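You operate a simulated robot arm through the tools that you are given. There is no shell and no other tool. Be economical: measure what you need, move in short steps, check, and stop when the job is done.

You are at the controls of a simulated two-armed robot. One attempt, no reset.

JOB
Carry the teal tray with both arms and set it on the bottom shelf of the parts bench. Close the left gate. Put the white tub on the top of the counter away on the top of the display table. Stack the carton labelled "Tips" from the top of the counter on top of the carton that says "Straps". Put the small carton marked "No. 34" from the top of the workbench on the top of the counter and the small carton labelled "No. 32" on the bottom shelf of the workbench. Take the grey wheel from the top of the workbench and put it on the top of the press table. Put two of the grey tips from the top of the workbench on the top of the press table. Press the front left leg button two times. Open the right drawer of the display table, take the blue chock and leave it inside and shut the drawer again. Take the yellow tip and put it on the ledge of the left bay. Open the right gate. Do these in any order. Set down upright: small carton, blue chock, yellow tip.

It is judged by the outcome, as a careful person would: the job done as asked, and still so three seconds after it is handed in. It fails if anything else is knocked over, pushed out of place, dropped, spilled or broken.

ROBOT AND FRAMES
Two 7-joint arms with fingered hands on one trunk, on a base that drives. Base frame: it is fixed to the floor where the robot stands at the start and does not move with it; the origin is under the middle of the robot, x ahead of it, y to its left, z up; the surface under the hand at the start is at about z = 760. Lengths are in mm, angles in rad, forces in N, time in s.
The left shoulder is at the start at [70, 166, 1149], the right one opposite. With the tool pointing down near the work surface each hand reaches from about 100 to 960 mm from the robot's upright axis, wherever it stands, measured 20 degrees to its own side. Places, roughly: LT drawer2 [-9700, -5100, 600]; blue chock (6x12x7 cm) [-9600, -5100, 700]; bottom shelf of the parts bench [600, -1600, 200]; bottom shelf of the workbench [600, -5100, 200]; front left leg button [-9500, -4400, 1300]; grey tip (5x5x5 cm) [300, -5300, 900]; grey wheel (6x6x3 cm) [600, -5500, 900]; ledge of the left bay (72x21 cm) [-9560, -3060, 1040]; left gate [-400, -7200, 900]; pink carton, red carton, yellow carton [-500, -8750, 1000]; right drawer of the display table [-9600, -5100, 600]; right gate [-500, -6800, 900]; small carton [500, -6000, 1000]; teal tray (40x21x4 cm) [500, -200, 800]; top of the counter [-700, -8300, 900]; top of the display table [-9700, -5500, 700]; top of the press table [600, -3300, 800]; white tub [-750, -7750, 1000]; yellow tip (5x5x5 cm) [-9800, -5600, 800]. Payload 4.1 kg a hand.
The TCP of each hand is the grasp point between the finger pads, 32 mm short of the fingertips. In the tool frame z runs along the fingers and y along their closing line. Largest opening 108 mm; the body of the gripper starts 38 mm behind the TCP. The gripper is a hand of 4 fingers: y runs from the thumb to the fingers, the wrist lies at [-16, -108, -186] in the tool frame, and closing takes about 1.5 s.
Orientation is that of the tool frame in the base frame, as a unit quaternion [x, y, z, w]. With the fingers straight down and the wrist toward the robot, the tool's x, y and z point along [0, 1, 0], [1, 0, 0] and [0, 0, -1] of the base frame.

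CONTROLS
- The arms move only by the tool step_arm. It takes "left_targets", "right_targets" or both (then of equal length, played together; a hand with none holds still); each is a list of rows, each an object (a shift or turn left out is 0, a gripper value left out holds the last) with "offset": the shift along the base's x, y, z in mm, a list of three; "rotation": the turn, a rotation vector about the base's x, y, z in rad, a list of three. In form: [{"offset": [tx, ty, tz], "rotation": [wx, wy, wz]}, ...]. A call has 1 to 10 rows; each row is the pose to reach, as a shift and turn from the pose commanded when the call began. "left_hand" and "right_hand" are, for a hand that has rows, the opening, from 0 (shut) to 1 (fully open), set as the call begins (left out, the last holds). Each row takes 0.2 s and may step no farther than 50 mm and 0.15 rad from the row before; otherwise, or with a gripper value out of range, the whole call is refused. A pose out of reach is approached as far as the arm can. The call stops where the force on the tool passes 40 N (or 10 N more than at its start, if that is more) or the arm is blocked; 0.2 s more then pass. The fingers move at their own pace (about 45 mm/s each) and stop on an object; they squeeze with about 29 N. The grip force told is the motor's: it shows also when the fingers shut on nothing. Time passes only in rows, and 0.2 s behind the last, so rows that repeat a pose let the fingers close. It gives the time, the measured TCP pose, the force on the tool (base axes), the opening and the grip force at its end, in the units of the frame above (readings bear some noise), with the torque about the TCP (base axes, N m) and any sound that the robot's microphone picked up.
- Cameras (640 x 400 px; columns grow to the right, rows downward): "scene" is now at [118.1, -39.3, 1359]; the picture's right is [-0.46, -0.89, 0.00], its down [-0.64, 0.34, -0.69] and it looks along [0.61, -0.32, -0.72] (base axes); focal length 280 px, centre (320, 200). "left" rides on the left gripper at [-64, -93, -131] in its tool frame; the picture's right is [-0.80, -0.28, 0.53], its down [0.55, -0.71, 0.45] and it looks along [0.25, 0.65, 0.72] (tool axes); focal length 247 px, centre (320, 200). "right" rides on the right gripper at [64, -93, -131] in its tool frame; the picture's right is [-0.80, 0.28, -0.53], its down [-0.55, -0.71, 0.45] and it looks along [-0.25, 0.65, 0.72] (tool axes); focal length 247 px, centre (320, 200). There is no depth. A picture from a camera that has moved, and an enlarged one, comes with that camera's place and axes in the base frame and with its lens.
- capture(camera): a new picture of that camera. The clock stands still meanwhile.
- raise_lower(by): slides the trunk up (or, below 0, down) by that many mm; the arms and the scene camera ride with it, the base frame stays. It gives what a move gives, with no picture.
- steer(legs): drives the robot by 1 to 6 legs, each [ahead, left, turn to the left] in mm, mm and rad, along the robot's own axes; the way and the turn of a leg run together, so that a leg with both is an arc; at most 1500 mm and 3.142 rad a leg. The arms and the cameras ride along, it lands a little off, and it stops where it bumps. It gives what a move gives.
- finger_targets(index, middle, ring, thumb_bend, hand): sets how far each is bent, from 0 (flat) to 1 (curled in); at 0.3 the hand is open as for a grip, at 0.7 the pads meet at the TCP. One left out holds its place. A second passes; each finger stops where it meets its share of the squeeze, and holds until it gets a number again. A gripper value or a shape takes the hand back. It gives what a move gives, with no picture; readings hold the bend of each and the force on the fingers (four entries, about 0 where the hand has none), thumb and palm.
- set_grasp(shape, hand): the hand has 4 fingers and takes this shape, open, in about a second: jaw (thumb against the fingers, like two jaws); tri (thumb and two fingers); tip (a fingertip pinch); poke (one finger out to press); point (the index stretched); flat (the hand flat); cup (the hand cupped); fist (a fist). The gripper value then closes the fingers along that shape, each until it touches; the sizes above hold for jaw. It gives what a move gives, with no picture.
- head_to(pan, tilt): turns the head with the scene camera to pan (to the left, within 1.501 rad either way) and tilt (down, from -0.506 to 1.204), counted from straight ahead of the robot. It gives what a move gives.
- close_up(camera, box): a new picture of the part [left, top, right, bottom] of that camera's present view, enlarged. The clock stands still meanwhile.
- finish_job(): hands the job in; it is judged then, once.

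Work in short steps. Places have to be worked out from the pictures, the camera data and where the tool is seen: move nearer, look again, correct. Check each grasp and each placing, and mend what went wrong. You have 567 turns and 370 pictures in all, those below and enlarged ones among them. Open the grippers and draw the arms clear of the work before you hand the job in, unless the task says otherwise.

The tools are called after "Call:" as a command line: name --argument value ..., lists and objects as JSON in quotes. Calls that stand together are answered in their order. step_arm: Moves the arms, as the interface text tells. Its arguments: {"type":"object","properties":{"left_targets":{"type":"array","items":{"type":"object","properties":{"offset":{"type":"array","items":{"type":"number"}},"rotation":{"type":"array","items":{"type":"number"}}}}},"left_hand":{"type":"number"},"right_targets":{"type":"array","items":{"type":"object","properties":{"offset":{"type":"array","items":{"type":"number"}},"rotation":{"type":"array","items":{"type":"number"}}}}},"right_hand":{"type":"number"}},"required":[]} The other tools are called the same way: raise_lower (by) slides the trunk up or down; set_grasp (shape, hand) gives the hand a shape; finger_targets (index, middle, ring, thumb_bend, hand) moves the fingers one by one; steer (legs) drives the base; head_to (pan, tilt) turns the head that bears the scene camera; capture (camera) takes a picture; close_up (camera, box) takes an enlarged picture of a part of a camera's view; finish_job () hands the job in.

At the start:

```text
time: 0.0
left_position: [670.4, 53.2, 1031.3]
left_orientation: [0.707, 0.707, 0.0, 0.0]
left_force: [0.3, 0.3, 0.0]
left_wrist_torque: [0.0, 0.0, 0.0]
left_gripper_width: 107.6
left_grip_force: 0.2
left_shape: jaw
left_bend: [0.3, 0.3, 0.3, 0.3]
left_finger forces: [0.1, 0.0, 0.0, 0.0, 0.1, 0.0]
right_position: [503.9, -446.4, 1053.7]
right_orientation: [0.707, 0.707, 0.0, -0.001]
right_force: [-1.0, -0.5, -0.1]
right_wrist_torque: [0.04, -0.01, 0.0]
right_gripper_width: 107.7
right_grip_force: 0.1
right_shape: jaw
right_bend: [0.3, 0.3, 0.3, 0.3]
right_finger forces: [0.0, 0.0, 0.0, 0.0, 0.0, 0.0]
trunk travel left (down, up): [-655.0, 285.0]
robot x, y, heading: [0.2, -1.1, 0.002]
head pan, tilt: [-0.482, 0.808]
```

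scene: 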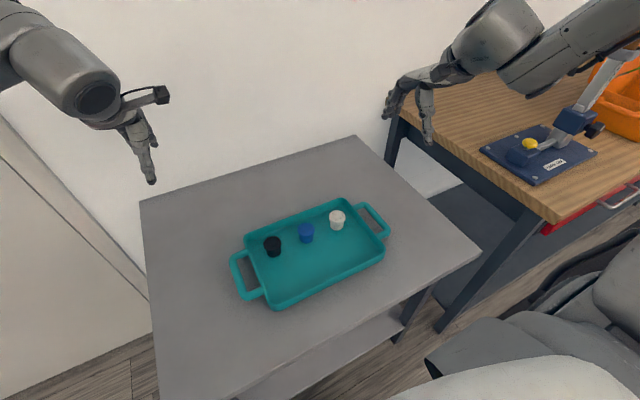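
right: 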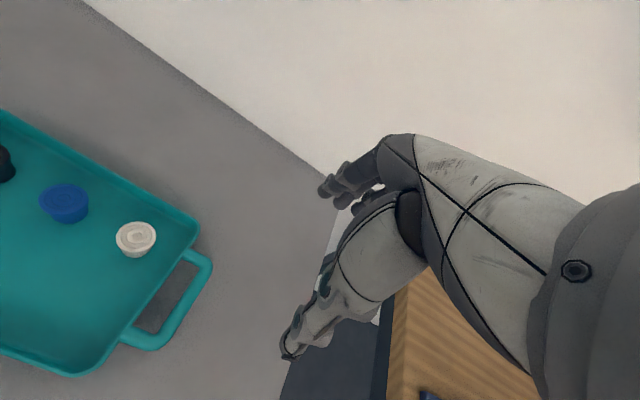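
left: 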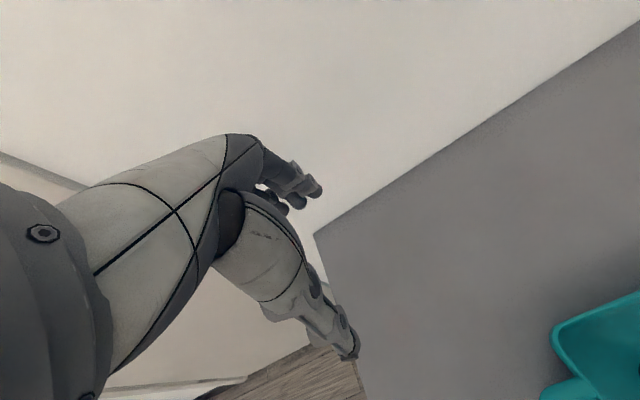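

I look closely at the tray and its handles first.

Call:
close_up --camera "scene" --box '[220, 180, 400, 310]'

Call:
head_to --pan -1.3 --tilt 0.5

Call:
capture --camera "scene"

```text
3.08 times, centred on (310, 245) of scene
camera zoom: at [118.1, -39.3, 1359.0], right [-0.46, -0.89, 0.0], down [-0.64, 0.34, -0.69], along [0.61, -0.32, -0.72], focal length 863 px, centre (351, 62)
```

zoom: 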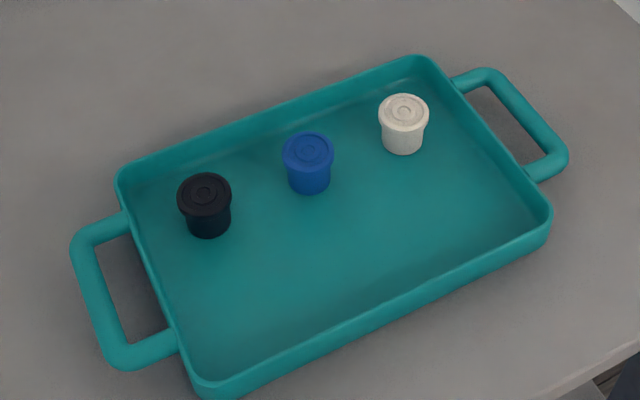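

```text
time: 1.1
left_position: [671.5, 54.0, 1031.1]
left_orientation: [0.707, 0.707, 0.0, 0.0]
left_force: [1.0, -0.2, -0.6]
left_wrist_torque: [0.01, 0.02, 0.0]
left_gripper_width: 107.5
left_grip_force: 0.1
left_shape: jaw
left_bend: [0.3, 0.3, 0.3, 0.3]
left_finger forces: [0.0, 0.0, 0.1, 0.0, 0.0, 0.0]
right_position: [504.7, -445.4, 1053.5]
right_orientation: [0.707, 0.707, -0.001, -0.001]
right_force: [0.1, 0.3, 0.1]
right_wrist_torque: [-0.01, 0.0, 0.0]
right_gripper_width: 107.9
right_grip_force: 0.1
right_shape: jaw
right_bend: [0.3, 0.3, 0.3, 0.3]
right_finger forces: [0.0, 0.1, 0.1, 0.1, 0.0, 0.0]
trunk travel left (down, up): [-655.0, 285.0]
robot x, y, heading: [1.8, -0.0, -0.001]
head pan, tilt: [-1.3, 0.499]
```

```text
365 pictures are left
camera scene: at [71.4, -89.7, 1385.6], right [-0.96, -0.27, 0.0], down [-0.13, 0.46, -0.88], along [0.24, -0.85, -0.48], focal length 280 px, centre (320, 200)
```

scene: 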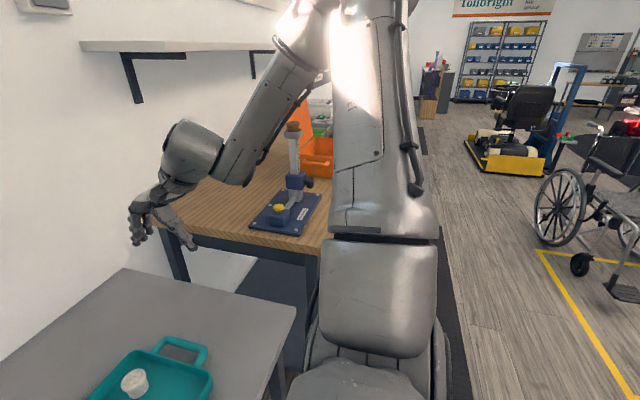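

The bench with the wooden top right of the table is the parts bench. I back off and slide right to look at its bottom shelf.

Call:
steer --legs '[[-550, 0, 0], [0, -1400, 0]]'

Call:
head_to --pan 0 --tilt 0.6

Call:
capture --camera "scene"

```text
time: 10.8
left_position: [114.5, -1344.0, 1031.1]
left_orientation: [0.711, 0.703, 0.0, 0.0]
left_force: [0.5, -0.1, 0.5]
left_wrist_torque: [-0.02, -0.04, -0.01]
left_gripper_width: 107.7
left_grip_force: 0.1
left_shape: jaw
left_bend: [0.3, 0.3, 0.3, 0.3]
left_finger forces: [0.0, 0.0, 0.0, 0.1, 0.0, 0.0]
right_position: [-57.1, -1840.9, 1053.2]
right_orientation: [0.712, 0.702, -0.001, -0.001]
right_force: [-0.8, 0.2, 0.2]
right_wrist_torque: [0.0, -0.02, 0.01]
right_gripper_width: 108.0
right_grip_force: 0.1
right_shape: jaw
right_bend: [0.3, 0.3, 0.3, 0.3]
right_finger forces: [0.0, 0.0, 0.1, 0.1, 0.0, 0.0]
trunk travel left (down, up): [-655.0, 285.0]
robot x, y, heading: [-559.1, -1392.0, -0.015]
head pan, tilt: [-1.3, 0.499]
```

```text
time: 12.3
left_position: [114.3, -1344.5, 1031.3]
left_orientation: [0.711, 0.703, 0.001, 0.0]
left_force: [0.0, 0.3, 0.5]
left_wrist_torque: [0.01, 0.0, 0.0]
left_gripper_width: 107.3
left_grip_force: 0.1
left_shape: jaw
left_bend: [0.3, 0.3, 0.3, 0.3]
left_finger forces: [0.1, 0.0, 0.0, 0.1, 0.0, 0.0]
right_position: [-57.8, -1840.9, 1053.1]
right_orientation: [0.711, 0.703, 0.0, -0.001]
right_force: [0.7, -0.7, 0.9]
right_wrist_torque: [-0.03, 0.0, 0.05]
right_gripper_width: 107.7
right_grip_force: 0.1
right_shape: jaw
right_bend: [0.3, 0.3, 0.3, 0.3]
right_finger forces: [0.0, 0.0, 0.0, 0.0, 0.0, 0.0]
trunk travel left (down, up): [-655.0, 285.0]
robot x, y, heading: [-560.5, -1390.1, -0.009]
head pan, tilt: [0.0, 0.6]
```

```text
364 pictures are left
camera scene: at [-422.6, -1393.1, 1376.5], right [-0.01, -1.0, 0.0], down [-0.57, 0.01, -0.82], along [0.82, -0.01, -0.57], focal length 280 px, centre (320, 200)
```

scene: 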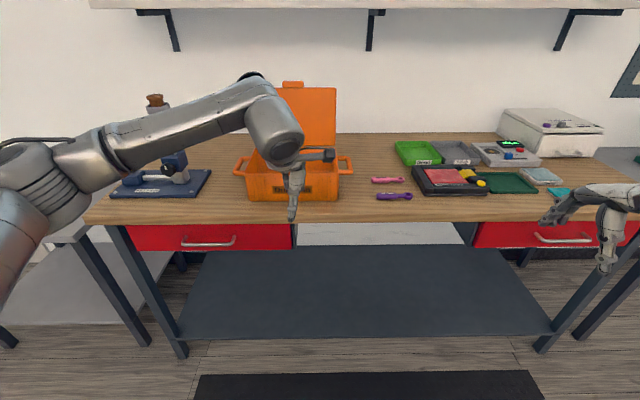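

The bottom shelf is clear and open between the drawers: front edge about x=230, y from -800 to -2380. I go back to the table, centred on the tray (y≈-206).

Call:
steer --legs '[[0, 1185, 0], [560, 0, 0.009]]'

Call:
set_grasp --hand "left" --shape "tri"

Call:
set_grasp --hand "right" --shape "tri"

Call:
head_to --pan 0 --tilt 0.9

Call:
capture --camera "scene"

```text
time: 21.1
left_position: [687.0, -160.8, 1030.3]
left_orientation: [0.707, 0.707, 0.0, -0.001]
left_force: [0.5, 0.1, -0.1]
left_wrist_torque: [-0.02, 0.04, 0.01]
left_gripper_width: 107.6
left_grip_force: 0.0
left_shape: jaw
left_bend: [0.3, 0.3, 0.3, 0.3]
left_finger forces: [0.0, 0.0, 0.0, 0.0, 0.0, 0.1]
right_position: [520.3, -659.5, 1054.0]
right_orientation: [0.707, 0.707, 0.0, 0.0]
right_force: [-0.2, 0.4, 0.2]
right_wrist_torque: [-0.04, 0.01, -0.03]
right_gripper_width: 107.7
right_grip_force: 0.2
right_shape: jaw
right_bend: [0.3, 0.3, 0.3, 0.3]
right_finger forces: [0.0, 0.0, 0.0, 0.0, 0.1, 0.1]
trunk travel left (down, up): [-655.0, 285.0]
robot x, y, heading: [15.6, -213.6, -0.001]
head pan, tilt: [0.0, 0.6]
```

```text
time: 22.0
left_position: [686.5, -161.0, 1031.7]
left_orientation: [0.707, 0.707, 0.001, 0.0]
left_force: [0.2, 0.1, 0.1]
left_wrist_torque: [0.0, 0.04, -0.01]
left_gripper_width: 107.6
left_grip_force: 0.0
left_shape: tri
left_bend: [0.3, 0.3, 0.99, 0.3]
left_finger forces: [0.0, 0.1, 0.1, 0.0, 0.0, 0.1]
right_position: [520.6, -659.9, 1053.2]
right_orientation: [0.708, 0.707, -0.001, -0.001]
right_force: [-0.4, -0.6, 0.2]
right_wrist_torque: [0.02, -0.01, 0.0]
right_gripper_width: 107.7
right_grip_force: 0.1
right_shape: jaw
right_bend: [0.3, 0.3, 0.3, 0.3]
right_finger forces: [0.0, 0.0, 0.0, 0.0, 0.0, 0.1]
trunk travel left (down, up): [-655.0, 285.0]
robot x, y, heading: [12.4, -212.3, -0.003]
head pan, tilt: [0.0, 0.6]
```

```text
time: 22.9
left_position: [686.7, -160.9, 1030.4]
left_orientation: [0.707, 0.708, 0.001, -0.001]
left_force: [0.0, -0.8, 1.0]
left_wrist_torque: [0.0, 0.03, 0.01]
left_gripper_width: 107.6
left_grip_force: 0.0
left_shape: tri
left_bend: [0.3, 0.3, 0.99, 0.3]
left_finger forces: [0.0, 0.0, 0.0, 0.1, 0.0, 0.0]
right_position: [520.3, -659.7, 1054.3]
right_orientation: [0.707, 0.707, -0.001, -0.001]
right_force: [0.6, -0.1, 0.0]
right_wrist_torque: [0.02, 0.03, 0.0]
right_gripper_width: 107.8
right_grip_force: 0.0
right_shape: tri
right_bend: [0.3, 0.3, 0.99, 0.3]
right_finger forces: [0.0, 0.0, 0.0, 0.0, 0.1, 0.1]
trunk travel left (down, up): [-655.0, 285.0]
robot x, y, heading: [14.6, -218.9, -0.005]
head pan, tilt: [0.0, 0.6]
```

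```text
time: 23.7
left_position: [687.1, -160.3, 1030.4]
left_orientation: [0.707, 0.707, -0.001, 0.0]
left_force: [0.1, 0.3, 0.2]
left_wrist_torque: [-0.02, -0.01, 0.02]
left_gripper_width: 108.0
left_grip_force: 0.1
left_shape: tri
left_bend: [0.3, 0.3, 0.99, 0.3]
left_finger forces: [0.0, 0.0, 0.1, 0.1, 0.0, 0.0]
right_position: [519.7, -660.8, 1054.0]
right_orientation: [0.707, 0.707, -0.001, -0.001]
right_force: [-0.2, 0.7, 0.5]
right_wrist_torque: [0.03, 0.01, -0.01]
right_gripper_width: 107.8
right_grip_force: 0.1
right_shape: tri
right_bend: [0.3, 0.3, 0.99, 0.3]
right_finger forces: [0.0, 0.1, 0.0, 0.0, 0.0, 0.0]
trunk travel left (down, up): [-655.0, 285.0]
robot x, y, heading: [13.5, -215.7, 0.003]
head pan, tilt: [0.0, 0.901]
```

```text
363 pictures are left
camera scene: at [138.2, -216.3, 1351.8], right [0.0, -1.0, 0.0], down [-0.78, 0.0, -0.62], along [0.62, 0.0, -0.78], focal length 280 px, centre (320, 200)
```

scene: 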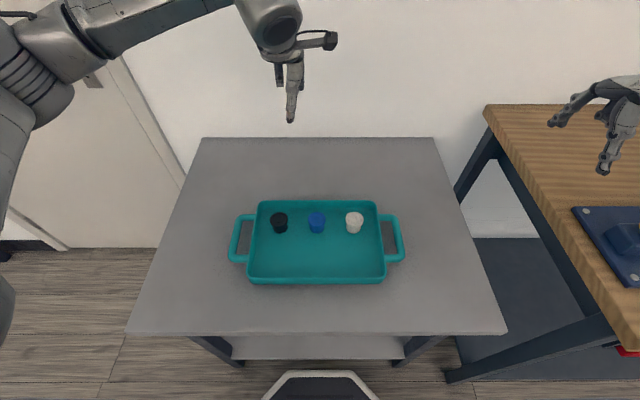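

Handle bars are near [468,-26] and [468,-400], z≈790. I turn both hands a quarter turn so the closing lines lie along y, moving above the bars.

Call:
step_arm --left_targets '[{"offset": [-22, 13, -6], "rotation": [0, 0, -0.14]}, {"offset": [-44, 27, -12], "rotation": [0, 0, -0.28]}, {"offset": [-66, 40, -18], "rotation": [0, 0, -0.42]}, {"offset": [-88, 54, -24], "rotation": [0, 0, -0.56]}, {"offset": [-110, 67, -30], "rotation": [0, 0, -0.7]}, {"offset": [-132, 80, -36], "rotation": [0, 0, -0.84]}, {"offset": [-153, 94, -42], "rotation": [0, 0, -0.98]}, {"offset": [-175, 107, -48], "rotation": [0, 0, -1.12]}, {"offset": [-197, 121, -54], "rotation": [0, 0, -1.26]}, {"offset": [-218, 134, -60], "rotation": [0, 0, -1.4]}]' --right_targets '[{"offset": [-5, 26, -8], "rotation": [0, 0, 0.14]}, {"offset": [-10, 52, -16], "rotation": [0, 0, 0.28]}, {"offset": [-15, 78, -24], "rotation": [0, 0, 0.42]}, {"offset": [-20, 104, -32], "rotation": [0, 0, 0.56]}, {"offset": [-25, 130, -40], "rotation": [0, 0, 0.7]}, {"offset": [-30, 156, -48], "rotation": [0, 0, 0.84]}, {"offset": [-35, 182, -56], "rotation": [0, 0, 0.98]}, {"offset": [-40, 208, -64], "rotation": [0, 0, 1.12]}, {"offset": [-45, 234, -72], "rotation": [0, 0, 1.26]}, {"offset": [-50, 260, -80], "rotation": [0, 0, 1.4]}]'

Call:
step_arm --left_targets '[{"rotation": [0, 0, -0.1]}, {"rotation": [0, 0, -0.171]}]' --right_targets '[{"rotation": [0, 0, 0.1]}, {"rotation": [0, 0, 0.171]}]' --left_hand 0.4 --right_hand 0.4

Call:
raise_lower --by -95

Call:
capture --camera "scene"

Call:
capture --camera "left"

```text
time: 25.9
left_position: [527.3, -64.5, 982.6]
left_orientation: [0.953, 0.298, 0.038, -0.026]
left_force: [0.1, -0.9, -0.3]
left_wrist_torque: [0.02, 0.02, 0.0]
left_gripper_width: 107.9
left_grip_force: 0.0
left_shape: tri
left_bend: [0.3, 0.3, 0.99, 0.3]
left_finger forces: [0.1, 0.0, 0.0, 0.1, 0.0, 0.0]
left hand out of reach, approached as far as the arm can: row 7, 8, 9, 10
right_position: [470.9, -400.1, 973.2]
right_orientation: [0.085, 0.996, 0.0, 0.0]
right_force: [0.1, -0.6, 0.4]
right_wrist_torque: [0.02, -0.03, 0.01]
right_gripper_width: 107.8
right_grip_force: 0.1
right_shape: tri
right_bend: [0.3, 0.3, 0.99, 0.3]
right_finger forces: [0.0, 0.1, 0.1, 0.1, 0.0, 0.0]
trunk travel left (down, up): [-655.0, 285.0]
robot x, y, heading: [13.1, -217.8, -0.004]
head pan, tilt: [0.0, 0.901]
```

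```text
time: 26.5
left_position: [490.2, -91.3, 969.7]
left_orientation: [0.973, 0.224, 0.048, -0.023]
left_force: [0.2, 0.5, -0.7]
left_wrist_torque: [0.06, -0.01, 0.03]
left_gripper_width: 55.7
left_grip_force: 0.0
left_shape: tri
left_bend: [0.74, 0.44, 0.99, 0.71]
left_finger forces: [0.1, 0.0, 0.0, 0.0, 0.0, 0.1]
left hand out of reach, approached as far as the arm can: row 1, 2
right_position: [469.4, -401.9, 971.9]
right_orientation: [-0.001, 1.0, 0.001, 0.0]
right_force: [-0.5, -0.5, -1.0]
right_wrist_torque: [0.04, 0.02, 0.0]
right_gripper_width: 55.4
right_grip_force: 0.0
right_shape: tri
right_bend: [0.74, 0.44, 0.99, 0.71]
right_finger forces: [0.0, 0.0, 0.1, 0.0, 0.0, 0.1]
trunk travel left (down, up): [-655.0, 285.0]
robot x, y, heading: [17.3, -214.6, -0.0]
head pan, tilt: [0.0, 0.901]
```

```text
time: 27.8
left_position: [489.0, -89.8, 876.0]
left_orientation: [0.973, 0.224, 0.048, -0.023]
left_force: [0.0, 0.3, -0.3]
left_wrist_torque: [0.01, -0.01, 0.03]
left_gripper_width: 43.7
left_grip_force: 0.0
left_shape: tri
left_bend: [0.74, 0.49, 0.99, 0.73]
left_finger forces: [0.0, 0.0, 0.0, 0.0, 0.0, 0.1]
right_position: [470.6, -399.2, 878.1]
right_orientation: [0.0, 1.0, 0.0, 0.001]
right_force: [-0.8, 0.1, 0.0]
right_wrist_torque: [0.01, 0.01, 0.03]
right_gripper_width: 43.6
right_grip_force: 0.1
right_shape: tri
right_bend: [0.74, 0.49, 0.99, 0.73]
right_finger forces: [0.1, 0.1, 0.1, 0.0, 0.0, 0.0]
trunk travel left (down, up): [-560.0, 380.0]
robot x, y, heading: [17.9, -218.9, 0.003]
head pan, tilt: [0.0, 0.901]
```

```text
362 pictures are left
camera scene: at [137.8, -216.1, 1256.8], right [0.0, -1.0, 0.0], down [-0.78, 0.0, -0.62], along [0.62, 0.0, -0.78], focal length 280 px, centre (320, 200)
```

scene: 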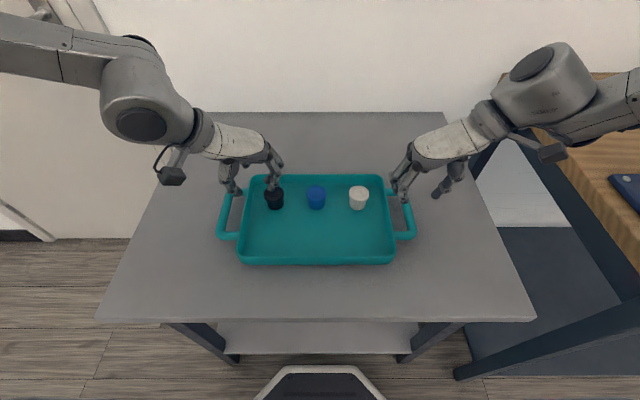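

```text
361 pictures are left
camera left: at [381.0, -42.0, 1000.4], right [-0.79, -0.06, -0.6], down [0.22, 0.9, -0.37], along [0.57, -0.43, -0.7], focal length 247 px, centre (320, 200)
```

left: 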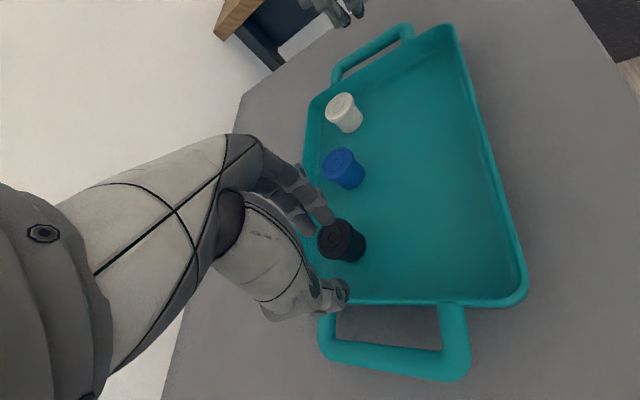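

Right hand is in place; left got stuck in its wrist turn. I unwind the left outward, then turn in again.

Call:
step_arm --left_targets '[{"offset": [0, 20, 20], "rotation": [0, 0, 0.15]}, {"offset": [0, 40, 40], "rotation": [0, 0, 0.3]}, {"offset": [-10, 60, 50], "rotation": [0, 0, 0.45]}, {"offset": [-20, 80, 50], "rotation": [0, 0, 0.6]}, {"offset": [-30, 100, 50], "rotation": [0, 0, 0.75]}, {"offset": [-30, 120, 50], "rotation": [0, 0, 0.75]}]'

Call:
step_arm --left_targets '[{"offset": [0, 0, 0], "rotation": [0, 0, -0.15]}, {"offset": [0, 0, 0], "rotation": [0, 0, -0.3]}, {"offset": [0, 0, 0], "rotation": [0, 0, -0.45]}, {"offset": [0, 0, 0], "rotation": [0, 0, -0.6]}, {"offset": [0, 0, 0], "rotation": [0, 0, -0.75]}]'

```text
time: 29.2
left_position: [458.8, 31.5, 924.3]
left_orientation: [0.823, 0.566, 0.035, -0.038]
left_force: [-0.4, -1.0, 0.2]
left_wrist_torque: [-0.04, -0.01, -0.02]
left_gripper_width: 43.7
left_grip_force: 0.1
left_shape: tri
left_bend: [0.74, 0.49, 0.99, 0.73]
left_finger forces: [0.0, 0.0, 0.0, 0.0, 0.1, 0.1]
right_position: [470.5, -398.8, 878.9]
right_orientation: [0.0, 1.0, -0.002, 0.0]
right_force: [0.4, 0.6, 0.7]
right_wrist_torque: [0.0, 0.01, 0.0]
right_gripper_width: 43.7
right_grip_force: 0.1
right_shape: tri
right_bend: [0.74, 0.49, 0.99, 0.73]
right_finger forces: [0.0, 0.1, 0.0, 0.0, 0.0, 0.0]
trunk travel left (down, up): [-560.0, 380.0]
robot x, y, heading: [15.0, -215.9, 0.001]
head pan, tilt: [0.0, 0.901]
```

```text
time: 30.6
left_position: [430.8, -71.9, 894.0]
left_orientation: [0.978, 0.199, 0.059, 0.025]
left_force: [-0.3, 1.1, -0.1]
left_wrist_torque: [0.0, -0.05, 0.03]
left_gripper_width: 43.2
left_grip_force: 0.2
left_shape: tri
left_bend: [0.74, 0.49, 0.99, 0.73]
left_finger forces: [0.0, 0.0, 0.0, 0.0, 0.0, 0.0]
left hand out of reach, approached as far as the arm can: row 4, 5
right_position: [467.9, -397.3, 881.4]
right_orientation: [0.0, 1.0, -0.002, 0.002]
right_force: [-0.8, 0.4, -0.8]
right_wrist_torque: [0.0, -0.05, -0.04]
right_gripper_width: 43.3
right_grip_force: 0.1
right_shape: tri
right_bend: [0.74, 0.49, 0.99, 0.73]
right_finger forces: [0.0, 0.1, 0.1, 0.0, 0.1, 0.0]
trunk travel left (down, up): [-560.0, 380.0]
robot x, y, heading: [15.1, -212.5, 0.002]
head pan, tilt: [0.0, 0.901]
stopped in row 5 (left hand): the arm was blocked; the commanded pose is now the measured one
```

The left wrist is at a limit. I take the left arm to the mirror image of the right arm's starting pose and repeat the path that worked on the right.

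Call:
step_arm --left_targets '[{"offset": [11, 38, 8], "rotation": [-0.006, 0.016, 0.146]}, {"offset": [22, 76, 16], "rotation": [-0.013, 0.031, 0.292]}, {"offset": [33, 113, 24], "rotation": [-0.019, 0.047, 0.438]}, {"offset": [44, 151, 32], "rotation": [-0.025, 0.063, 0.584]}, {"offset": [55, 189, 40], "rotation": [-0.032, 0.079, 0.73]}, {"offset": [66, 226, 48], "rotation": [-0.038, 0.094, 0.876]}, {"offset": [77, 264, 56], "rotation": [-0.044, 0.11, 1.02]}, {"offset": [88, 302, 65], "rotation": [-0.051, 0.126, 1.168]}, {"offset": [88, 302, 65], "rotation": [-0.051, 0.126, 1.168]}]'

Call:
capture --camera "scene"

```text
time: 32.6
left_position: [521.6, 227.5, 959.2]
left_orientation: [0.707, 0.707, -0.003, -0.001]
left_force: [0.0, 0.3, 0.2]
left_wrist_torque: [0.0, -0.01, -0.05]
left_gripper_width: 43.1
left_grip_force: 0.1
left_shape: tri
left_bend: [0.74, 0.49, 0.99, 0.73]
left_finger forces: [0.1, 0.0, 0.0, 0.0, 0.0, 0.0]
right_position: [471.1, -399.4, 879.8]
right_orientation: [-0.001, 1.0, -0.001, 0.0]
right_force: [-0.4, -0.3, 0.9]
right_wrist_torque: [0.02, 0.03, -0.03]
right_gripper_width: 43.9
right_grip_force: 0.1
right_shape: tri
right_bend: [0.74, 0.49, 0.99, 0.73]
right_finger forces: [0.0, 0.1, 0.1, 0.1, 0.0, 0.1]
trunk travel left (down, up): [-560.0, 380.0]
robot x, y, heading: [16.4, -215.5, -0.002]
head pan, tilt: [0.0, 0.901]
```

```text
360 pictures are left
camera scene: at [138.3, -216.3, 1256.7], right [0.0, -1.0, 0.0], down [-0.78, 0.0, -0.62], along [0.62, 0.0, -0.78], focal length 280 px, centre (320, 200)
```

scene: 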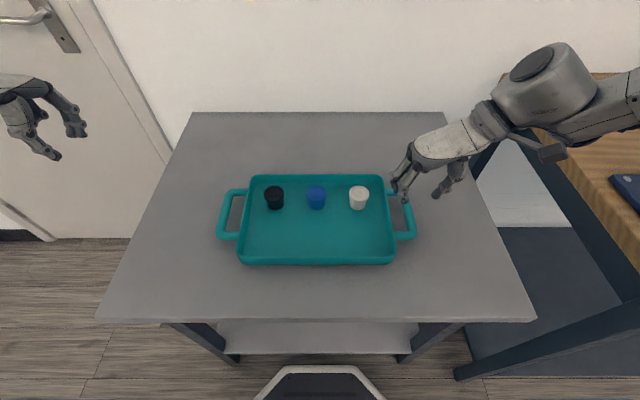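

The left arm is in the mirrored posture. Now the mirrored approach.

Call:
step_arm --left_targets '[{"offset": [-5, -26, -8], "rotation": [0, 0, -0.14]}, {"offset": [-10, -51, -16], "rotation": [0, 0, -0.28]}, {"offset": [-15, -76, -24], "rotation": [0, 0, -0.42]}, {"offset": [-20, -102, -32], "rotation": [0, 0, -0.56]}, {"offset": [-25, -128, -40], "rotation": [0, 0, -0.7]}, {"offset": [-30, -153, -48], "rotation": [0, 0, -0.84]}, {"offset": [-35, -178, -56], "rotation": [0, 0, -0.98]}, {"offset": [-40, -204, -64], "rotation": [0, 0, -1.12]}, {"offset": [-45, -230, -72], "rotation": [0, 0, -1.26]}, {"offset": [-50, -255, -80], "rotation": [0, 0, -1.4]}]'

Call:
step_arm --left_targets '[{"rotation": [0, 0, -0.1]}, {"rotation": [0, 0, -0.171]}]'

Call:
capture --camera "left"

Call:
capture --camera "right"

Call:
close_up --camera "scene" --box '[180, 120, 460, 295]'

```text
time: 34.8
left_position: [437.3, -44.2, 864.4]
left_orientation: [0.964, 0.267, 0.008, 0.008]
left_force: [-0.1, 0.1, -0.2]
left_wrist_torque: [-0.03, 0.01, 0.01]
left_gripper_width: 43.2
left_grip_force: 0.1
left_shape: tri
left_bend: [0.74, 0.49, 0.99, 0.73]
left_finger forces: [0.0, 0.0, 0.0, 0.0, 0.0, 0.0]
left hand out of reach, approached as far as the arm can: row 3, 4, 5, 6, 7, 8, 9, 10
right_position: [470.7, -399.4, 879.1]
right_orientation: [0.0, 1.0, -0.001, 0.0]
right_force: [0.3, 1.0, 0.8]
right_wrist_torque: [-0.03, -0.01, 0.01]
right_gripper_width: 43.6
right_grip_force: 0.1
right_shape: tri
right_bend: [0.74, 0.49, 0.99, 0.73]
right_finger forces: [0.1, 0.1, 0.0, 0.0, 0.0, 0.1]
trunk travel left (down, up): [-560.0, 380.0]
robot x, y, heading: [17.7, -217.3, 0.008]
head pan, tilt: [0.0, 0.901]
```

```text
time: 35.4
left_position: [423.3, -57.3, 849.3]
left_orientation: [0.978, 0.206, 0.012, 0.015]
left_force: [-1.0, 0.3, -0.3]
left_wrist_torque: [-0.02, -0.01, -0.02]
left_gripper_width: 43.1
left_grip_force: 0.1
left_shape: tri
left_bend: [0.74, 0.49, 0.99, 0.73]
left_finger forces: [0.0, 0.1, 0.0, 0.1, 0.1, 0.0]
left hand out of reach, approached as far as the arm can: row 1, 2
right_position: [470.8, -398.3, 879.4]
right_orientation: [-0.001, 1.0, 0.0, 0.001]
right_force: [0.0, 0.4, 0.0]
right_wrist_torque: [-0.01, 0.0, -0.02]
right_gripper_width: 43.4
right_grip_force: 0.1
right_shape: tri
right_bend: [0.74, 0.49, 0.99, 0.73]
right_finger forces: [0.0, 0.0, 0.0, 0.0, 0.0, 0.1]
trunk travel left (down, up): [-560.0, 380.0]
robot x, y, heading: [17.8, -217.4, 0.001]
head pan, tilt: [0.0, 0.901]
```

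```text
359 pictures are left
camera left: at [322.6, 5.5, 976.7], right [-0.83, -0.08, -0.56], down [0.23, 0.86, -0.46], along [0.51, -0.51, -0.69], focal length 247 px, centre (320, 200)
```

left: 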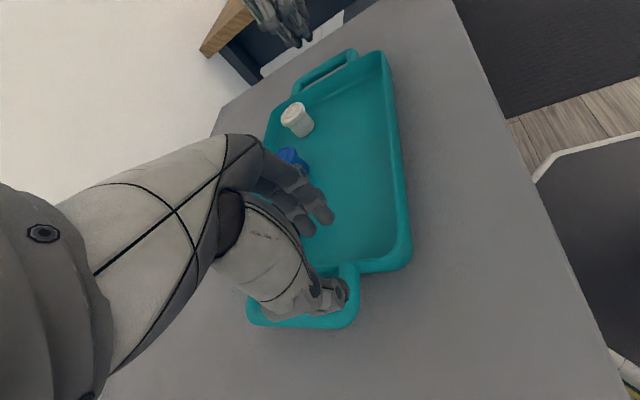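

```text
358 pictures are left
camera right: at [404.6, -490.9, 1010.5], right [0.8, 0.28, 0.53], down [0.55, -0.71, -0.45], along [0.25, 0.65, -0.72], focal length 247 px, centre (320, 200)
```

right: 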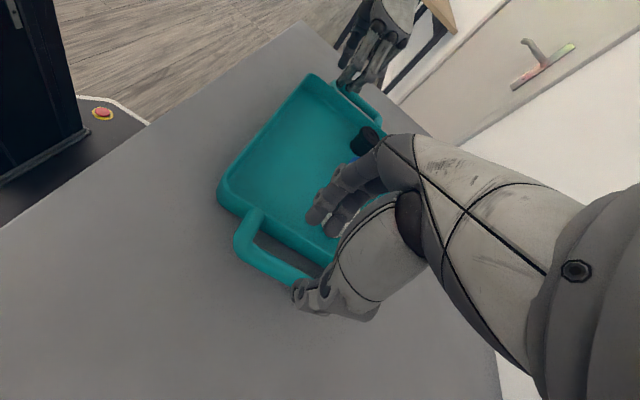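

```text
2.29 times, centred on (320, 208) of scene
camera zoom: at [137.4, -215.8, 1256.8], right [0.0, -1.0, 0.0], down [-0.78, 0.0, -0.62], along [0.62, 0.0, -0.78], focal length 641 px, centre (320, 183)
```

zoom: 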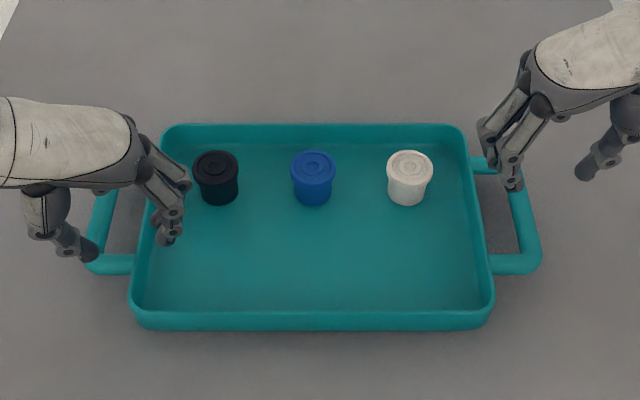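

Left again stalls about 25° short, so its elbow must sit differently. I look at both arms.

Call:
head_to --pan 0.9 --tilt 0.6

Call:
capture --camera "scene"

Call:
head_to --pan -0.9 --tilt 0.6

Call:
capture --camera "scene"

```text
time: 36.6
left_position: [423.6, -57.1, 848.9]
left_orientation: [0.978, 0.207, 0.012, 0.014]
left_force: [0.1, -0.2, 0.3]
left_wrist_torque: [-0.03, -0.04, 0.0]
left_gripper_width: 43.1
left_grip_force: 0.1
left_shape: tri
left_bend: [0.74, 0.49, 0.99, 0.73]
left_finger forces: [0.1, 0.0, 0.1, 0.0, 0.0, 0.0]
right_position: [471.0, -399.3, 877.9]
right_orientation: [0.0, 1.0, -0.001, 0.0]
right_force: [-0.7, -0.4, 0.5]
right_wrist_torque: [-0.01, 0.0, 0.02]
right_gripper_width: 43.3
right_grip_force: 0.0
right_shape: tri
right_bend: [0.74, 0.49, 0.99, 0.73]
right_finger forces: [0.1, 0.1, 0.0, 0.0, 0.0, 0.0]
trunk travel left (down, up): [-560.0, 380.0]
robot x, y, heading: [10.1, -215.8, 0.005]
head pan, tilt: [0.901, 0.6]
```

```text
356 pictures are left
camera scene: at [117.7, -147.0, 1281.5], right [0.78, -0.62, 0.0], down [-0.35, -0.44, -0.82], along [0.51, 0.65, -0.57], focal length 280 px, centre (320, 200)
```

scene: 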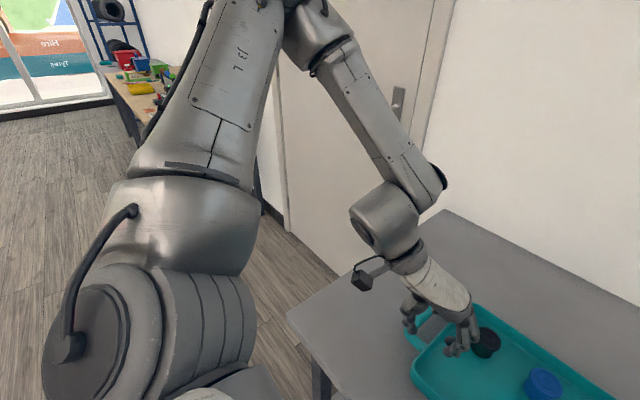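

```text
time: 38.4
left_position: [424.2, -56.0, 850.1]
left_orientation: [0.978, 0.207, 0.012, 0.014]
left_force: [-0.3, 0.0, 0.7]
left_wrist_torque: [0.01, -0.01, -0.03]
left_gripper_width: 43.3
left_grip_force: 0.0
left_shape: tri
left_bend: [0.74, 0.49, 0.99, 0.73]
left_finger forces: [0.0, 0.0, 0.0, 0.0, 0.1, 0.0]
right_position: [470.5, -399.4, 878.7]
right_orientation: [0.0, 1.0, -0.001, 0.0]
right_force: [0.5, 0.6, 0.3]
right_wrist_torque: [0.0, 0.03, 0.01]
right_gripper_width: 43.5
right_grip_force: 0.0
right_shape: tri
right_bend: [0.74, 0.49, 0.99, 0.73]
right_finger forces: [0.1, 0.0, 0.1, 0.0, 0.0, 0.0]
trunk travel left (down, up): [-560.0, 380.0]
robot x, y, heading: [13.2, -212.9, -0.002]
head pan, tilt: [-0.901, 0.6]
```

```text
355 pictures are left
camera scene: at [117.8, -285.4, 1281.5], right [-0.78, -0.62, 0.0], down [-0.35, 0.44, -0.82], along [0.51, -0.65, -0.57], focal length 280 px, centre (320, 200)
```

scene: 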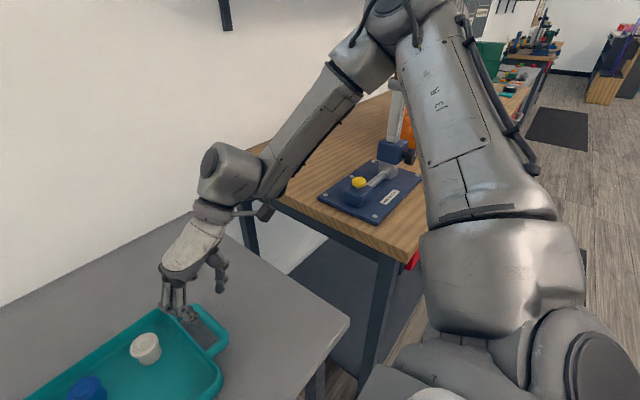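

The arms are not mirror images, so the left stops near -65° of yaw. I test whether the right can turn a further 26°; then I could turn the whole robot by that much instead.

Call:
step_arm --right_targets '[{"rotation": [0, 0, 0.12]}, {"rotation": [0, 0, 0.24]}, {"rotation": [0, 0, 0.36]}, {"rotation": [0, 0, 0.48]}, {"rotation": [0, 0, 0.6]}]' --left_targets '[{"offset": [0, 0, 10], "rotation": [0, 0, 0.12]}, {"offset": [0, 0, 20], "rotation": [0, 0, 0.24]}, {"offset": [0, 0, 30], "rotation": [0, 0, 0.36]}, {"offset": [0, 0, 30], "rotation": [0, 0, 0.48]}, {"offset": [0, 0, 30], "rotation": [0, 0, 0.6]}]'

```text
time: 39.6
left_position: [422.8, -68.4, 876.1]
left_orientation: [0.896, 0.444, 0.019, 0.009]
left_force: [-0.1, -0.3, 0.6]
left_wrist_torque: [-0.03, 0.0, 0.02]
left_gripper_width: 43.3
left_grip_force: 0.0
left_shape: tri
left_bend: [0.74, 0.49, 0.99, 0.73]
left_finger forces: [0.0, 0.0, 0.1, 0.0, 0.0, 0.0]
left hand out of reach, approached as far as the arm can: row 5
right_position: [460.4, -407.9, 887.2]
right_orientation: [-0.297, 0.955, -0.001, 0.001]
right_force: [0.5, 0.2, -0.4]
right_wrist_torque: [-0.03, 0.0, 0.0]
right_gripper_width: 43.5
right_grip_force: 0.2
right_shape: tri
right_bend: [0.74, 0.49, 0.99, 0.73]
right_finger forces: [0.0, 0.1, 0.1, 0.0, 0.0, 0.0]
right hand out of reach, approached as far as the arm can: row 4, 5
trunk travel left (down, up): [-560.0, 380.0]
robot x, y, heading: [15.7, -215.8, 0.003]
head pan, tilt: [-0.901, 0.6]
```

The right reaches about +116°, the left about -65°: the arms are the same model, so the left should turn the other way easily. I try the left with yaw +90° (thumb inside the handle loop, fingers outside).

Call:
step_arm --right_targets '[{"rotation": [0, 0, -0.12]}, {"rotation": [0, 0, -0.24]}, {"rotation": [0, 0, -0.36]}, {"rotation": [0, 0, -0.48]}, {"rotation": [0, 0, -0.6]}, {"rotation": [0, 0, -0.6]}, {"rotation": [0, 0, -0.6]}]' --left_targets '[{"offset": [8, 37, 7], "rotation": [0, 0, 0.14]}, {"offset": [15, 74, 14], "rotation": [0, 0, 0.28]}, {"offset": [22, 111, 21], "rotation": [0, 0, 0.42]}, {"offset": [29, 148, 28], "rotation": [0, 0, 0.56]}, {"offset": [36, 185, 35], "rotation": [0, 0, 0.7]}, {"offset": [44, 222, 42], "rotation": [0, 0, 0.84]}, {"offset": [51, 257, 50], "rotation": [0, 0, 0.971]}]'

Call:
step_arm --left_targets '[{"offset": [-5, -10, 0], "rotation": [0, 0, 0.14]}, {"offset": [-10, -30, 0], "rotation": [0, 0, 0.28]}, {"offset": [-15, -50, 0], "rotation": [0, 0, 0.42]}, {"offset": [-20, -80, 0], "rotation": [0, 0, 0.56]}, {"offset": [-25, -110, 0], "rotation": [0, 0, 0.7]}, {"offset": [-30, -140, 0], "rotation": [0, 0, 0.84]}, {"offset": [-35, -170, 0], "rotation": [0, 0, 0.98]}, {"offset": [-40, -200, 0], "rotation": [0, 0, 1.12]}, {"offset": [-45, -230, 0], "rotation": [0, 0, 1.26]}, {"offset": [-50, -257, 0], "rotation": [0, 0, 1.4]}]'

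Call:
step_arm --left_targets '[{"rotation": [0, 0, 0.1]}, {"rotation": [0, 0, 0.171]}]'

Call:
head_to --pan 0 --tilt 0.9

Call:
close_up --camera "scene" --box '[160, 90, 480, 290]'

```text
time: 41.2
left_position: [473.1, 200.3, 929.5]
left_orientation: [0.545, 0.838, 0.019, 0.002]
left_force: [0.7, -0.3, 0.7]
left_wrist_torque: [0.01, 0.0, 0.01]
left_gripper_width: 43.2
left_grip_force: 0.1
left_shape: tri
left_bend: [0.74, 0.49, 0.99, 0.73]
left_finger forces: [0.0, 0.0, 0.1, 0.1, 0.1, 0.0]
right_position: [459.6, -410.3, 888.8]
right_orientation: [-0.001, 1.0, -0.001, 0.001]
right_force: [-0.3, 0.1, -0.1]
right_wrist_torque: [-0.02, 0.01, -0.02]
right_gripper_width: 43.6
right_grip_force: 0.1
right_shape: tri
right_bend: [0.74, 0.49, 0.99, 0.73]
right_finger forces: [0.0, 0.1, 0.0, 0.1, 0.0, 0.0]
trunk travel left (down, up): [-560.0, 380.0]
robot x, y, heading: [18.4, -212.9, 0.001]
head pan, tilt: [-0.901, 0.6]
```

```text
time: 43.4
left_position: [424.3, -58.3, 927.6]
left_orientation: [-0.124, 0.992, 0.016, -0.011]
left_force: [0.4, 0.1, -0.3]
left_wrist_torque: [0.04, 0.01, -0.04]
left_gripper_width: 43.5
left_grip_force: 0.0
left_shape: tri
left_bend: [0.74, 0.49, 0.99, 0.73]
left_finger forces: [0.0, 0.0, 0.1, 0.1, 0.0, 0.0]
right_position: [460.2, -410.5, 887.1]
right_orientation: [0.0, 1.0, 0.0, -0.001]
right_force: [0.2, 0.4, -0.2]
right_wrist_torque: [0.05, 0.0, 0.02]
right_gripper_width: 43.6
right_grip_force: 0.0
right_shape: tri
right_bend: [0.74, 0.49, 0.99, 0.73]
right_finger forces: [0.0, 0.0, 0.0, 0.0, 0.0, 0.0]
trunk travel left (down, up): [-560.0, 380.0]
robot x, y, heading: [17.3, -211.8, -0.001]
head pan, tilt: [-0.901, 0.6]
```

```text
time: 44.0
left_position: [424.1, -56.7, 929.0]
left_orientation: [-0.208, 0.978, 0.014, -0.011]
left_force: [0.5, 0.3, -0.4]
left_wrist_torque: [-0.01, 0.03, -0.01]
left_gripper_width: 43.3
left_grip_force: 0.1
left_shape: tri
left_bend: [0.74, 0.49, 0.99, 0.73]
left_finger forces: [0.1, 0.0, 0.0, 0.0, 0.0, 0.1]
right_position: [459.1, -409.8, 887.6]
right_orientation: [0.0, 1.0, -0.001, 0.001]
right_force: [0.0, 0.9, -0.7]
right_wrist_torque: [-0.01, 0.04, 0.01]
right_gripper_width: 43.5
right_grip_force: 0.0
right_shape: tri
right_bend: [0.74, 0.49, 0.99, 0.73]
right_finger forces: [0.1, 0.0, 0.0, 0.1, 0.0, 0.1]
trunk travel left (down, up): [-560.0, 380.0]
robot x, y, heading: [19.3, -214.0, -0.001]
head pan, tilt: [-0.901, 0.6]
```

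```text
time: 45.2
left_position: [424.7, -57.6, 929.4]
left_orientation: [-0.207, 0.978, 0.014, -0.012]
left_force: [0.4, -0.1, -0.1]
left_wrist_torque: [0.01, 0.01, 0.0]
left_gripper_width: 43.3
left_grip_force: 0.1
left_shape: tri
left_bend: [0.74, 0.49, 0.99, 0.73]
left_finger forces: [0.0, 0.0, 0.0, 0.1, 0.0, 0.1]
right_position: [458.8, -409.1, 887.5]
right_orientation: [0.0, 1.0, -0.001, 0.0]
right_force: [-0.4, 0.1, -0.9]
right_wrist_torque: [-0.02, 0.01, 0.0]
right_gripper_width: 43.5
right_grip_force: 0.1
right_shape: tri
right_bend: [0.74, 0.49, 0.99, 0.73]
right_finger forces: [0.0, 0.0, 0.1, 0.1, 0.0, 0.0]
trunk travel left (down, up): [-560.0, 380.0]
robot x, y, heading: [14.8, -216.6, 0.003]
head pan, tilt: [0.0, 0.901]
```

```text
2.00 times, centred on (320, 190) of scene
camera zoom: at [138.3, -216.3, 1256.8], right [0.0, -1.0, 0.0], down [-0.78, 0.0, -0.62], along [0.62, 0.0, -0.78], focal length 561 px, centre (320, 220)
```

zoom: 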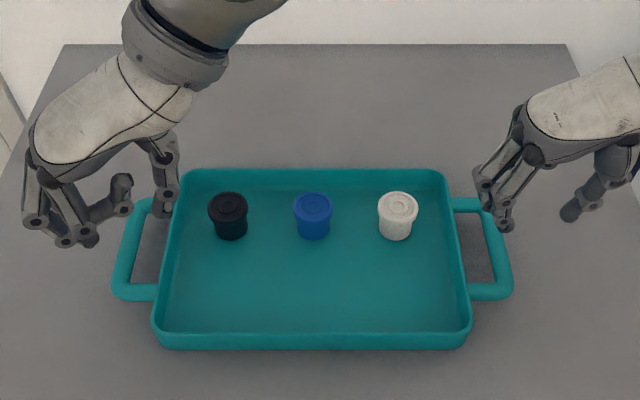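

Left works this way round. I correct its yaw to exactly 90° and bring both hands over the bars (left y≈-20, right y≈-400), then look closely at the fingers.

Call:
step_arm --left_targets '[{"offset": [15, 13, -10], "rotation": [-0.009, -0.008, -0.139]}, {"offset": [30, 26, -20], "rotation": [-0.019, -0.016, -0.278]}, {"offset": [46, 38, -30], "rotation": [-0.028, -0.024, -0.417]}, {"offset": [46, 38, -30], "rotation": [-0.028, -0.024, -0.417]}]' --right_targets '[{"offset": [3, 2, 0]}, {"offset": [6, 4, 5]}, {"offset": [10, 8, 10]}, {"offset": [10, 8, 10]}]'

Call:
close_up --camera "scene" --box '[160, 110, 288, 190]'

Call:
close_up --camera "scene" --box '[370, 120, 498, 200]'

Call:
capture --camera "left"

```text
time: 46.2
left_position: [471.7, -19.6, 898.3]
left_orientation: [0.0, 1.0, 0.0, 0.0]
left_force: [0.4, 0.0, 0.0]
left_wrist_torque: [-0.02, 0.01, -0.02]
left_gripper_width: 43.2
left_grip_force: 0.0
left_shape: tri
left_bend: [0.74, 0.49, 0.99, 0.73]
left_finger forces: [0.0, 0.1, 0.0, 0.0, 0.0, 0.1]
right_position: [469.8, -402.9, 897.8]
right_orientation: [0.0, 1.0, 0.001, 0.0]
right_force: [-0.1, 0.1, -0.4]
right_wrist_torque: [0.01, -0.02, -0.03]
right_gripper_width: 43.7
right_grip_force: 0.0
right_shape: tri
right_bend: [0.74, 0.49, 0.99, 0.73]
right_finger forces: [0.0, 0.0, 0.0, 0.0, 0.0, 0.1]
trunk travel left (down, up): [-560.0, 380.0]
robot x, y, heading: [13.7, -216.5, 0.003]
head pan, tilt: [0.0, 0.901]
```

```text
5.00 times, centred on (224, 150) of scene
camera zoom: at [138.2, -216.9, 1256.8], right [0.0, -1.0, 0.0], down [-0.78, 0.0, -0.62], along [0.62, 0.0, -0.78], focal length 1402 px, centre (800, 450)
```

zoom: 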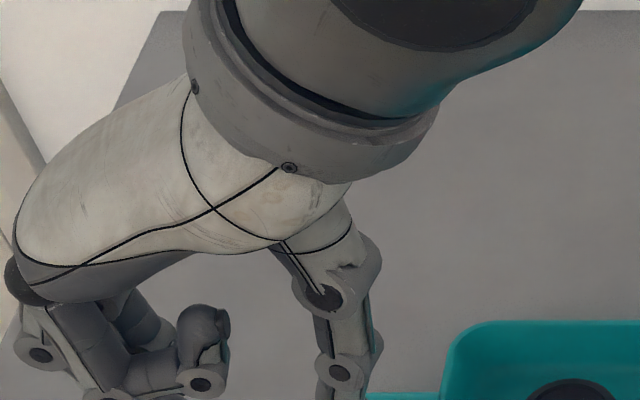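

```text
5.00 times, centred on (434, 160) of scene
camera zoom: at [138.2, -216.9, 1256.8], right [0.0, -1.0, 0.0], down [-0.78, 0.0, -0.62], along [0.62, 0.0, -0.78], focal length 1402 px, centre (-250, 400)
```

zoom: 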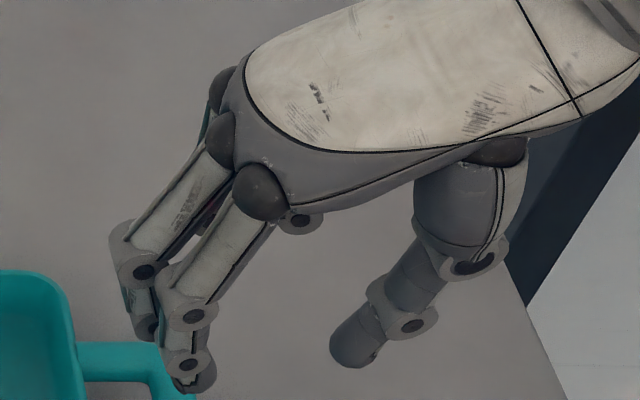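

```text
351 pictures are left
camera left: at [535.6, -111.0, 1029.4], right [0.8, -0.28, -0.53], down [-0.55, -0.7, -0.45], along [-0.25, 0.65, -0.72], focal length 247 px, centre (320, 200)
```

left: 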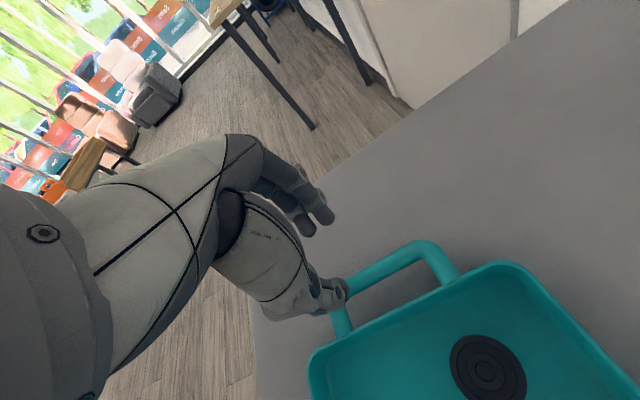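

Both hands are aligned; I lower to just above the bars and check.

Call:
step_arm --left_targets '[{"offset": [0, 0, -25]}, {"offset": [0, 0, -50]}]' --right_targets '[{"offset": [0, 2, -25]}, {"offset": [0, 2, -50]}]'

Call:
close_up --camera "scene" --box '[170, 130, 298, 210]'

Call:
close_up --camera "scene" --box '[360, 140, 488, 220]'

Call:
close_up --camera "left" --box '[240, 150, 480, 300]'

Call:
close_up --camera "right" --box '[200, 150, 440, 300]'

```text
time: 46.8
left_position: [472.5, -18.3, 848.6]
left_orientation: [0.0, 1.0, 0.001, 0.0]
left_force: [0.5, 0.2, 0.0]
left_wrist_torque: [0.02, 0.04, -0.02]
left_gripper_width: 43.2
left_grip_force: 0.0
left_shape: tri
left_bend: [0.74, 0.49, 0.99, 0.73]
left_finger forces: [0.0, 0.0, 0.1, 0.0, 0.0, 0.0]
right_position: [469.6, -400.7, 846.4]
right_orientation: [0.0, 1.0, -0.001, -0.001]
right_force: [0.3, 0.1, 0.1]
right_wrist_torque: [0.02, 0.05, -0.01]
right_gripper_width: 43.6
right_grip_force: 0.1
right_shape: tri
right_bend: [0.74, 0.49, 0.99, 0.73]
right_finger forces: [0.0, 0.1, 0.0, 0.0, 0.0, 0.2]
trunk travel left (down, up): [-560.0, 380.0]
robot x, y, heading: [16.0, -213.4, 0.003]
head pan, tilt: [0.0, 0.901]
```

```text
5.00 times, centred on (234, 170) of scene
camera zoom: at [138.8, -216.6, 1256.8], right [0.0, -1.0, 0.0], down [-0.78, 0.0, -0.62], along [0.62, 0.0, -0.78], focal length 1402 px, centre (750, 350)
```

zoom: 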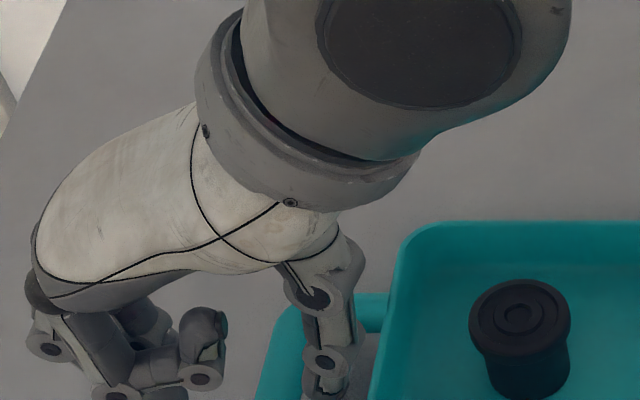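

```text
5.00 times, centred on (424, 180) of scene
camera zoom: at [138.8, -216.6, 1256.8], right [0.0, -1.0, 0.0], down [-0.78, 0.0, -0.62], along [0.62, 0.0, -0.78], focal length 1402 px, centre (-200, 300)
```

zoom: 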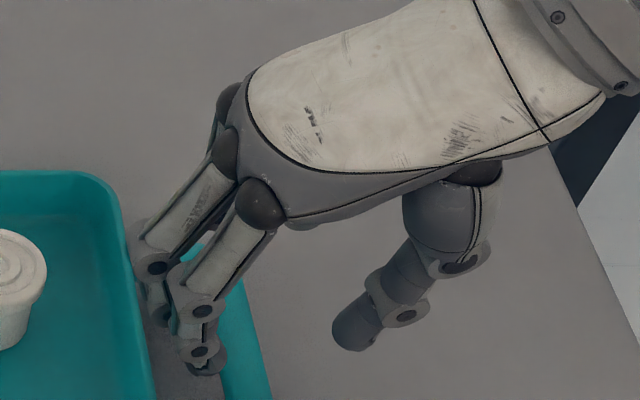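

```text
2.67 times, centred on (360, 225) of left
camera zoom: at [535.9, -111.2, 979.7], right [0.8, -0.28, -0.53], down [-0.55, -0.71, -0.45], along [-0.25, 0.65, -0.72], focal length 659 px, centre (213, 133)
```

zoom: 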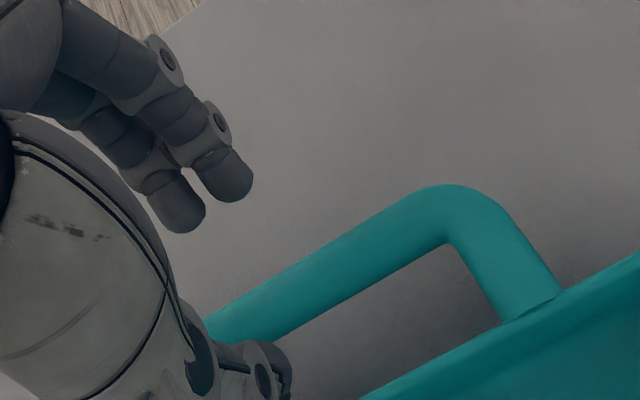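

```text
2.67 times, centred on (320, 225) of right
camera zoom: at [404.3, -491.8, 977.7], right [0.8, 0.28, 0.53], down [0.55, -0.71, -0.45], along [0.25, 0.65, -0.72], focal length 659 px, centre (320, 133)
```

zoom: 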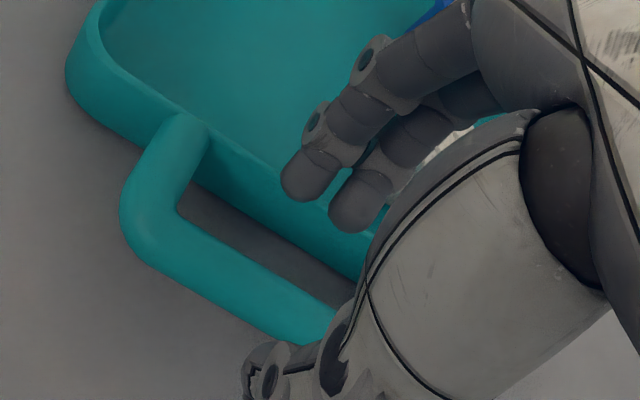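

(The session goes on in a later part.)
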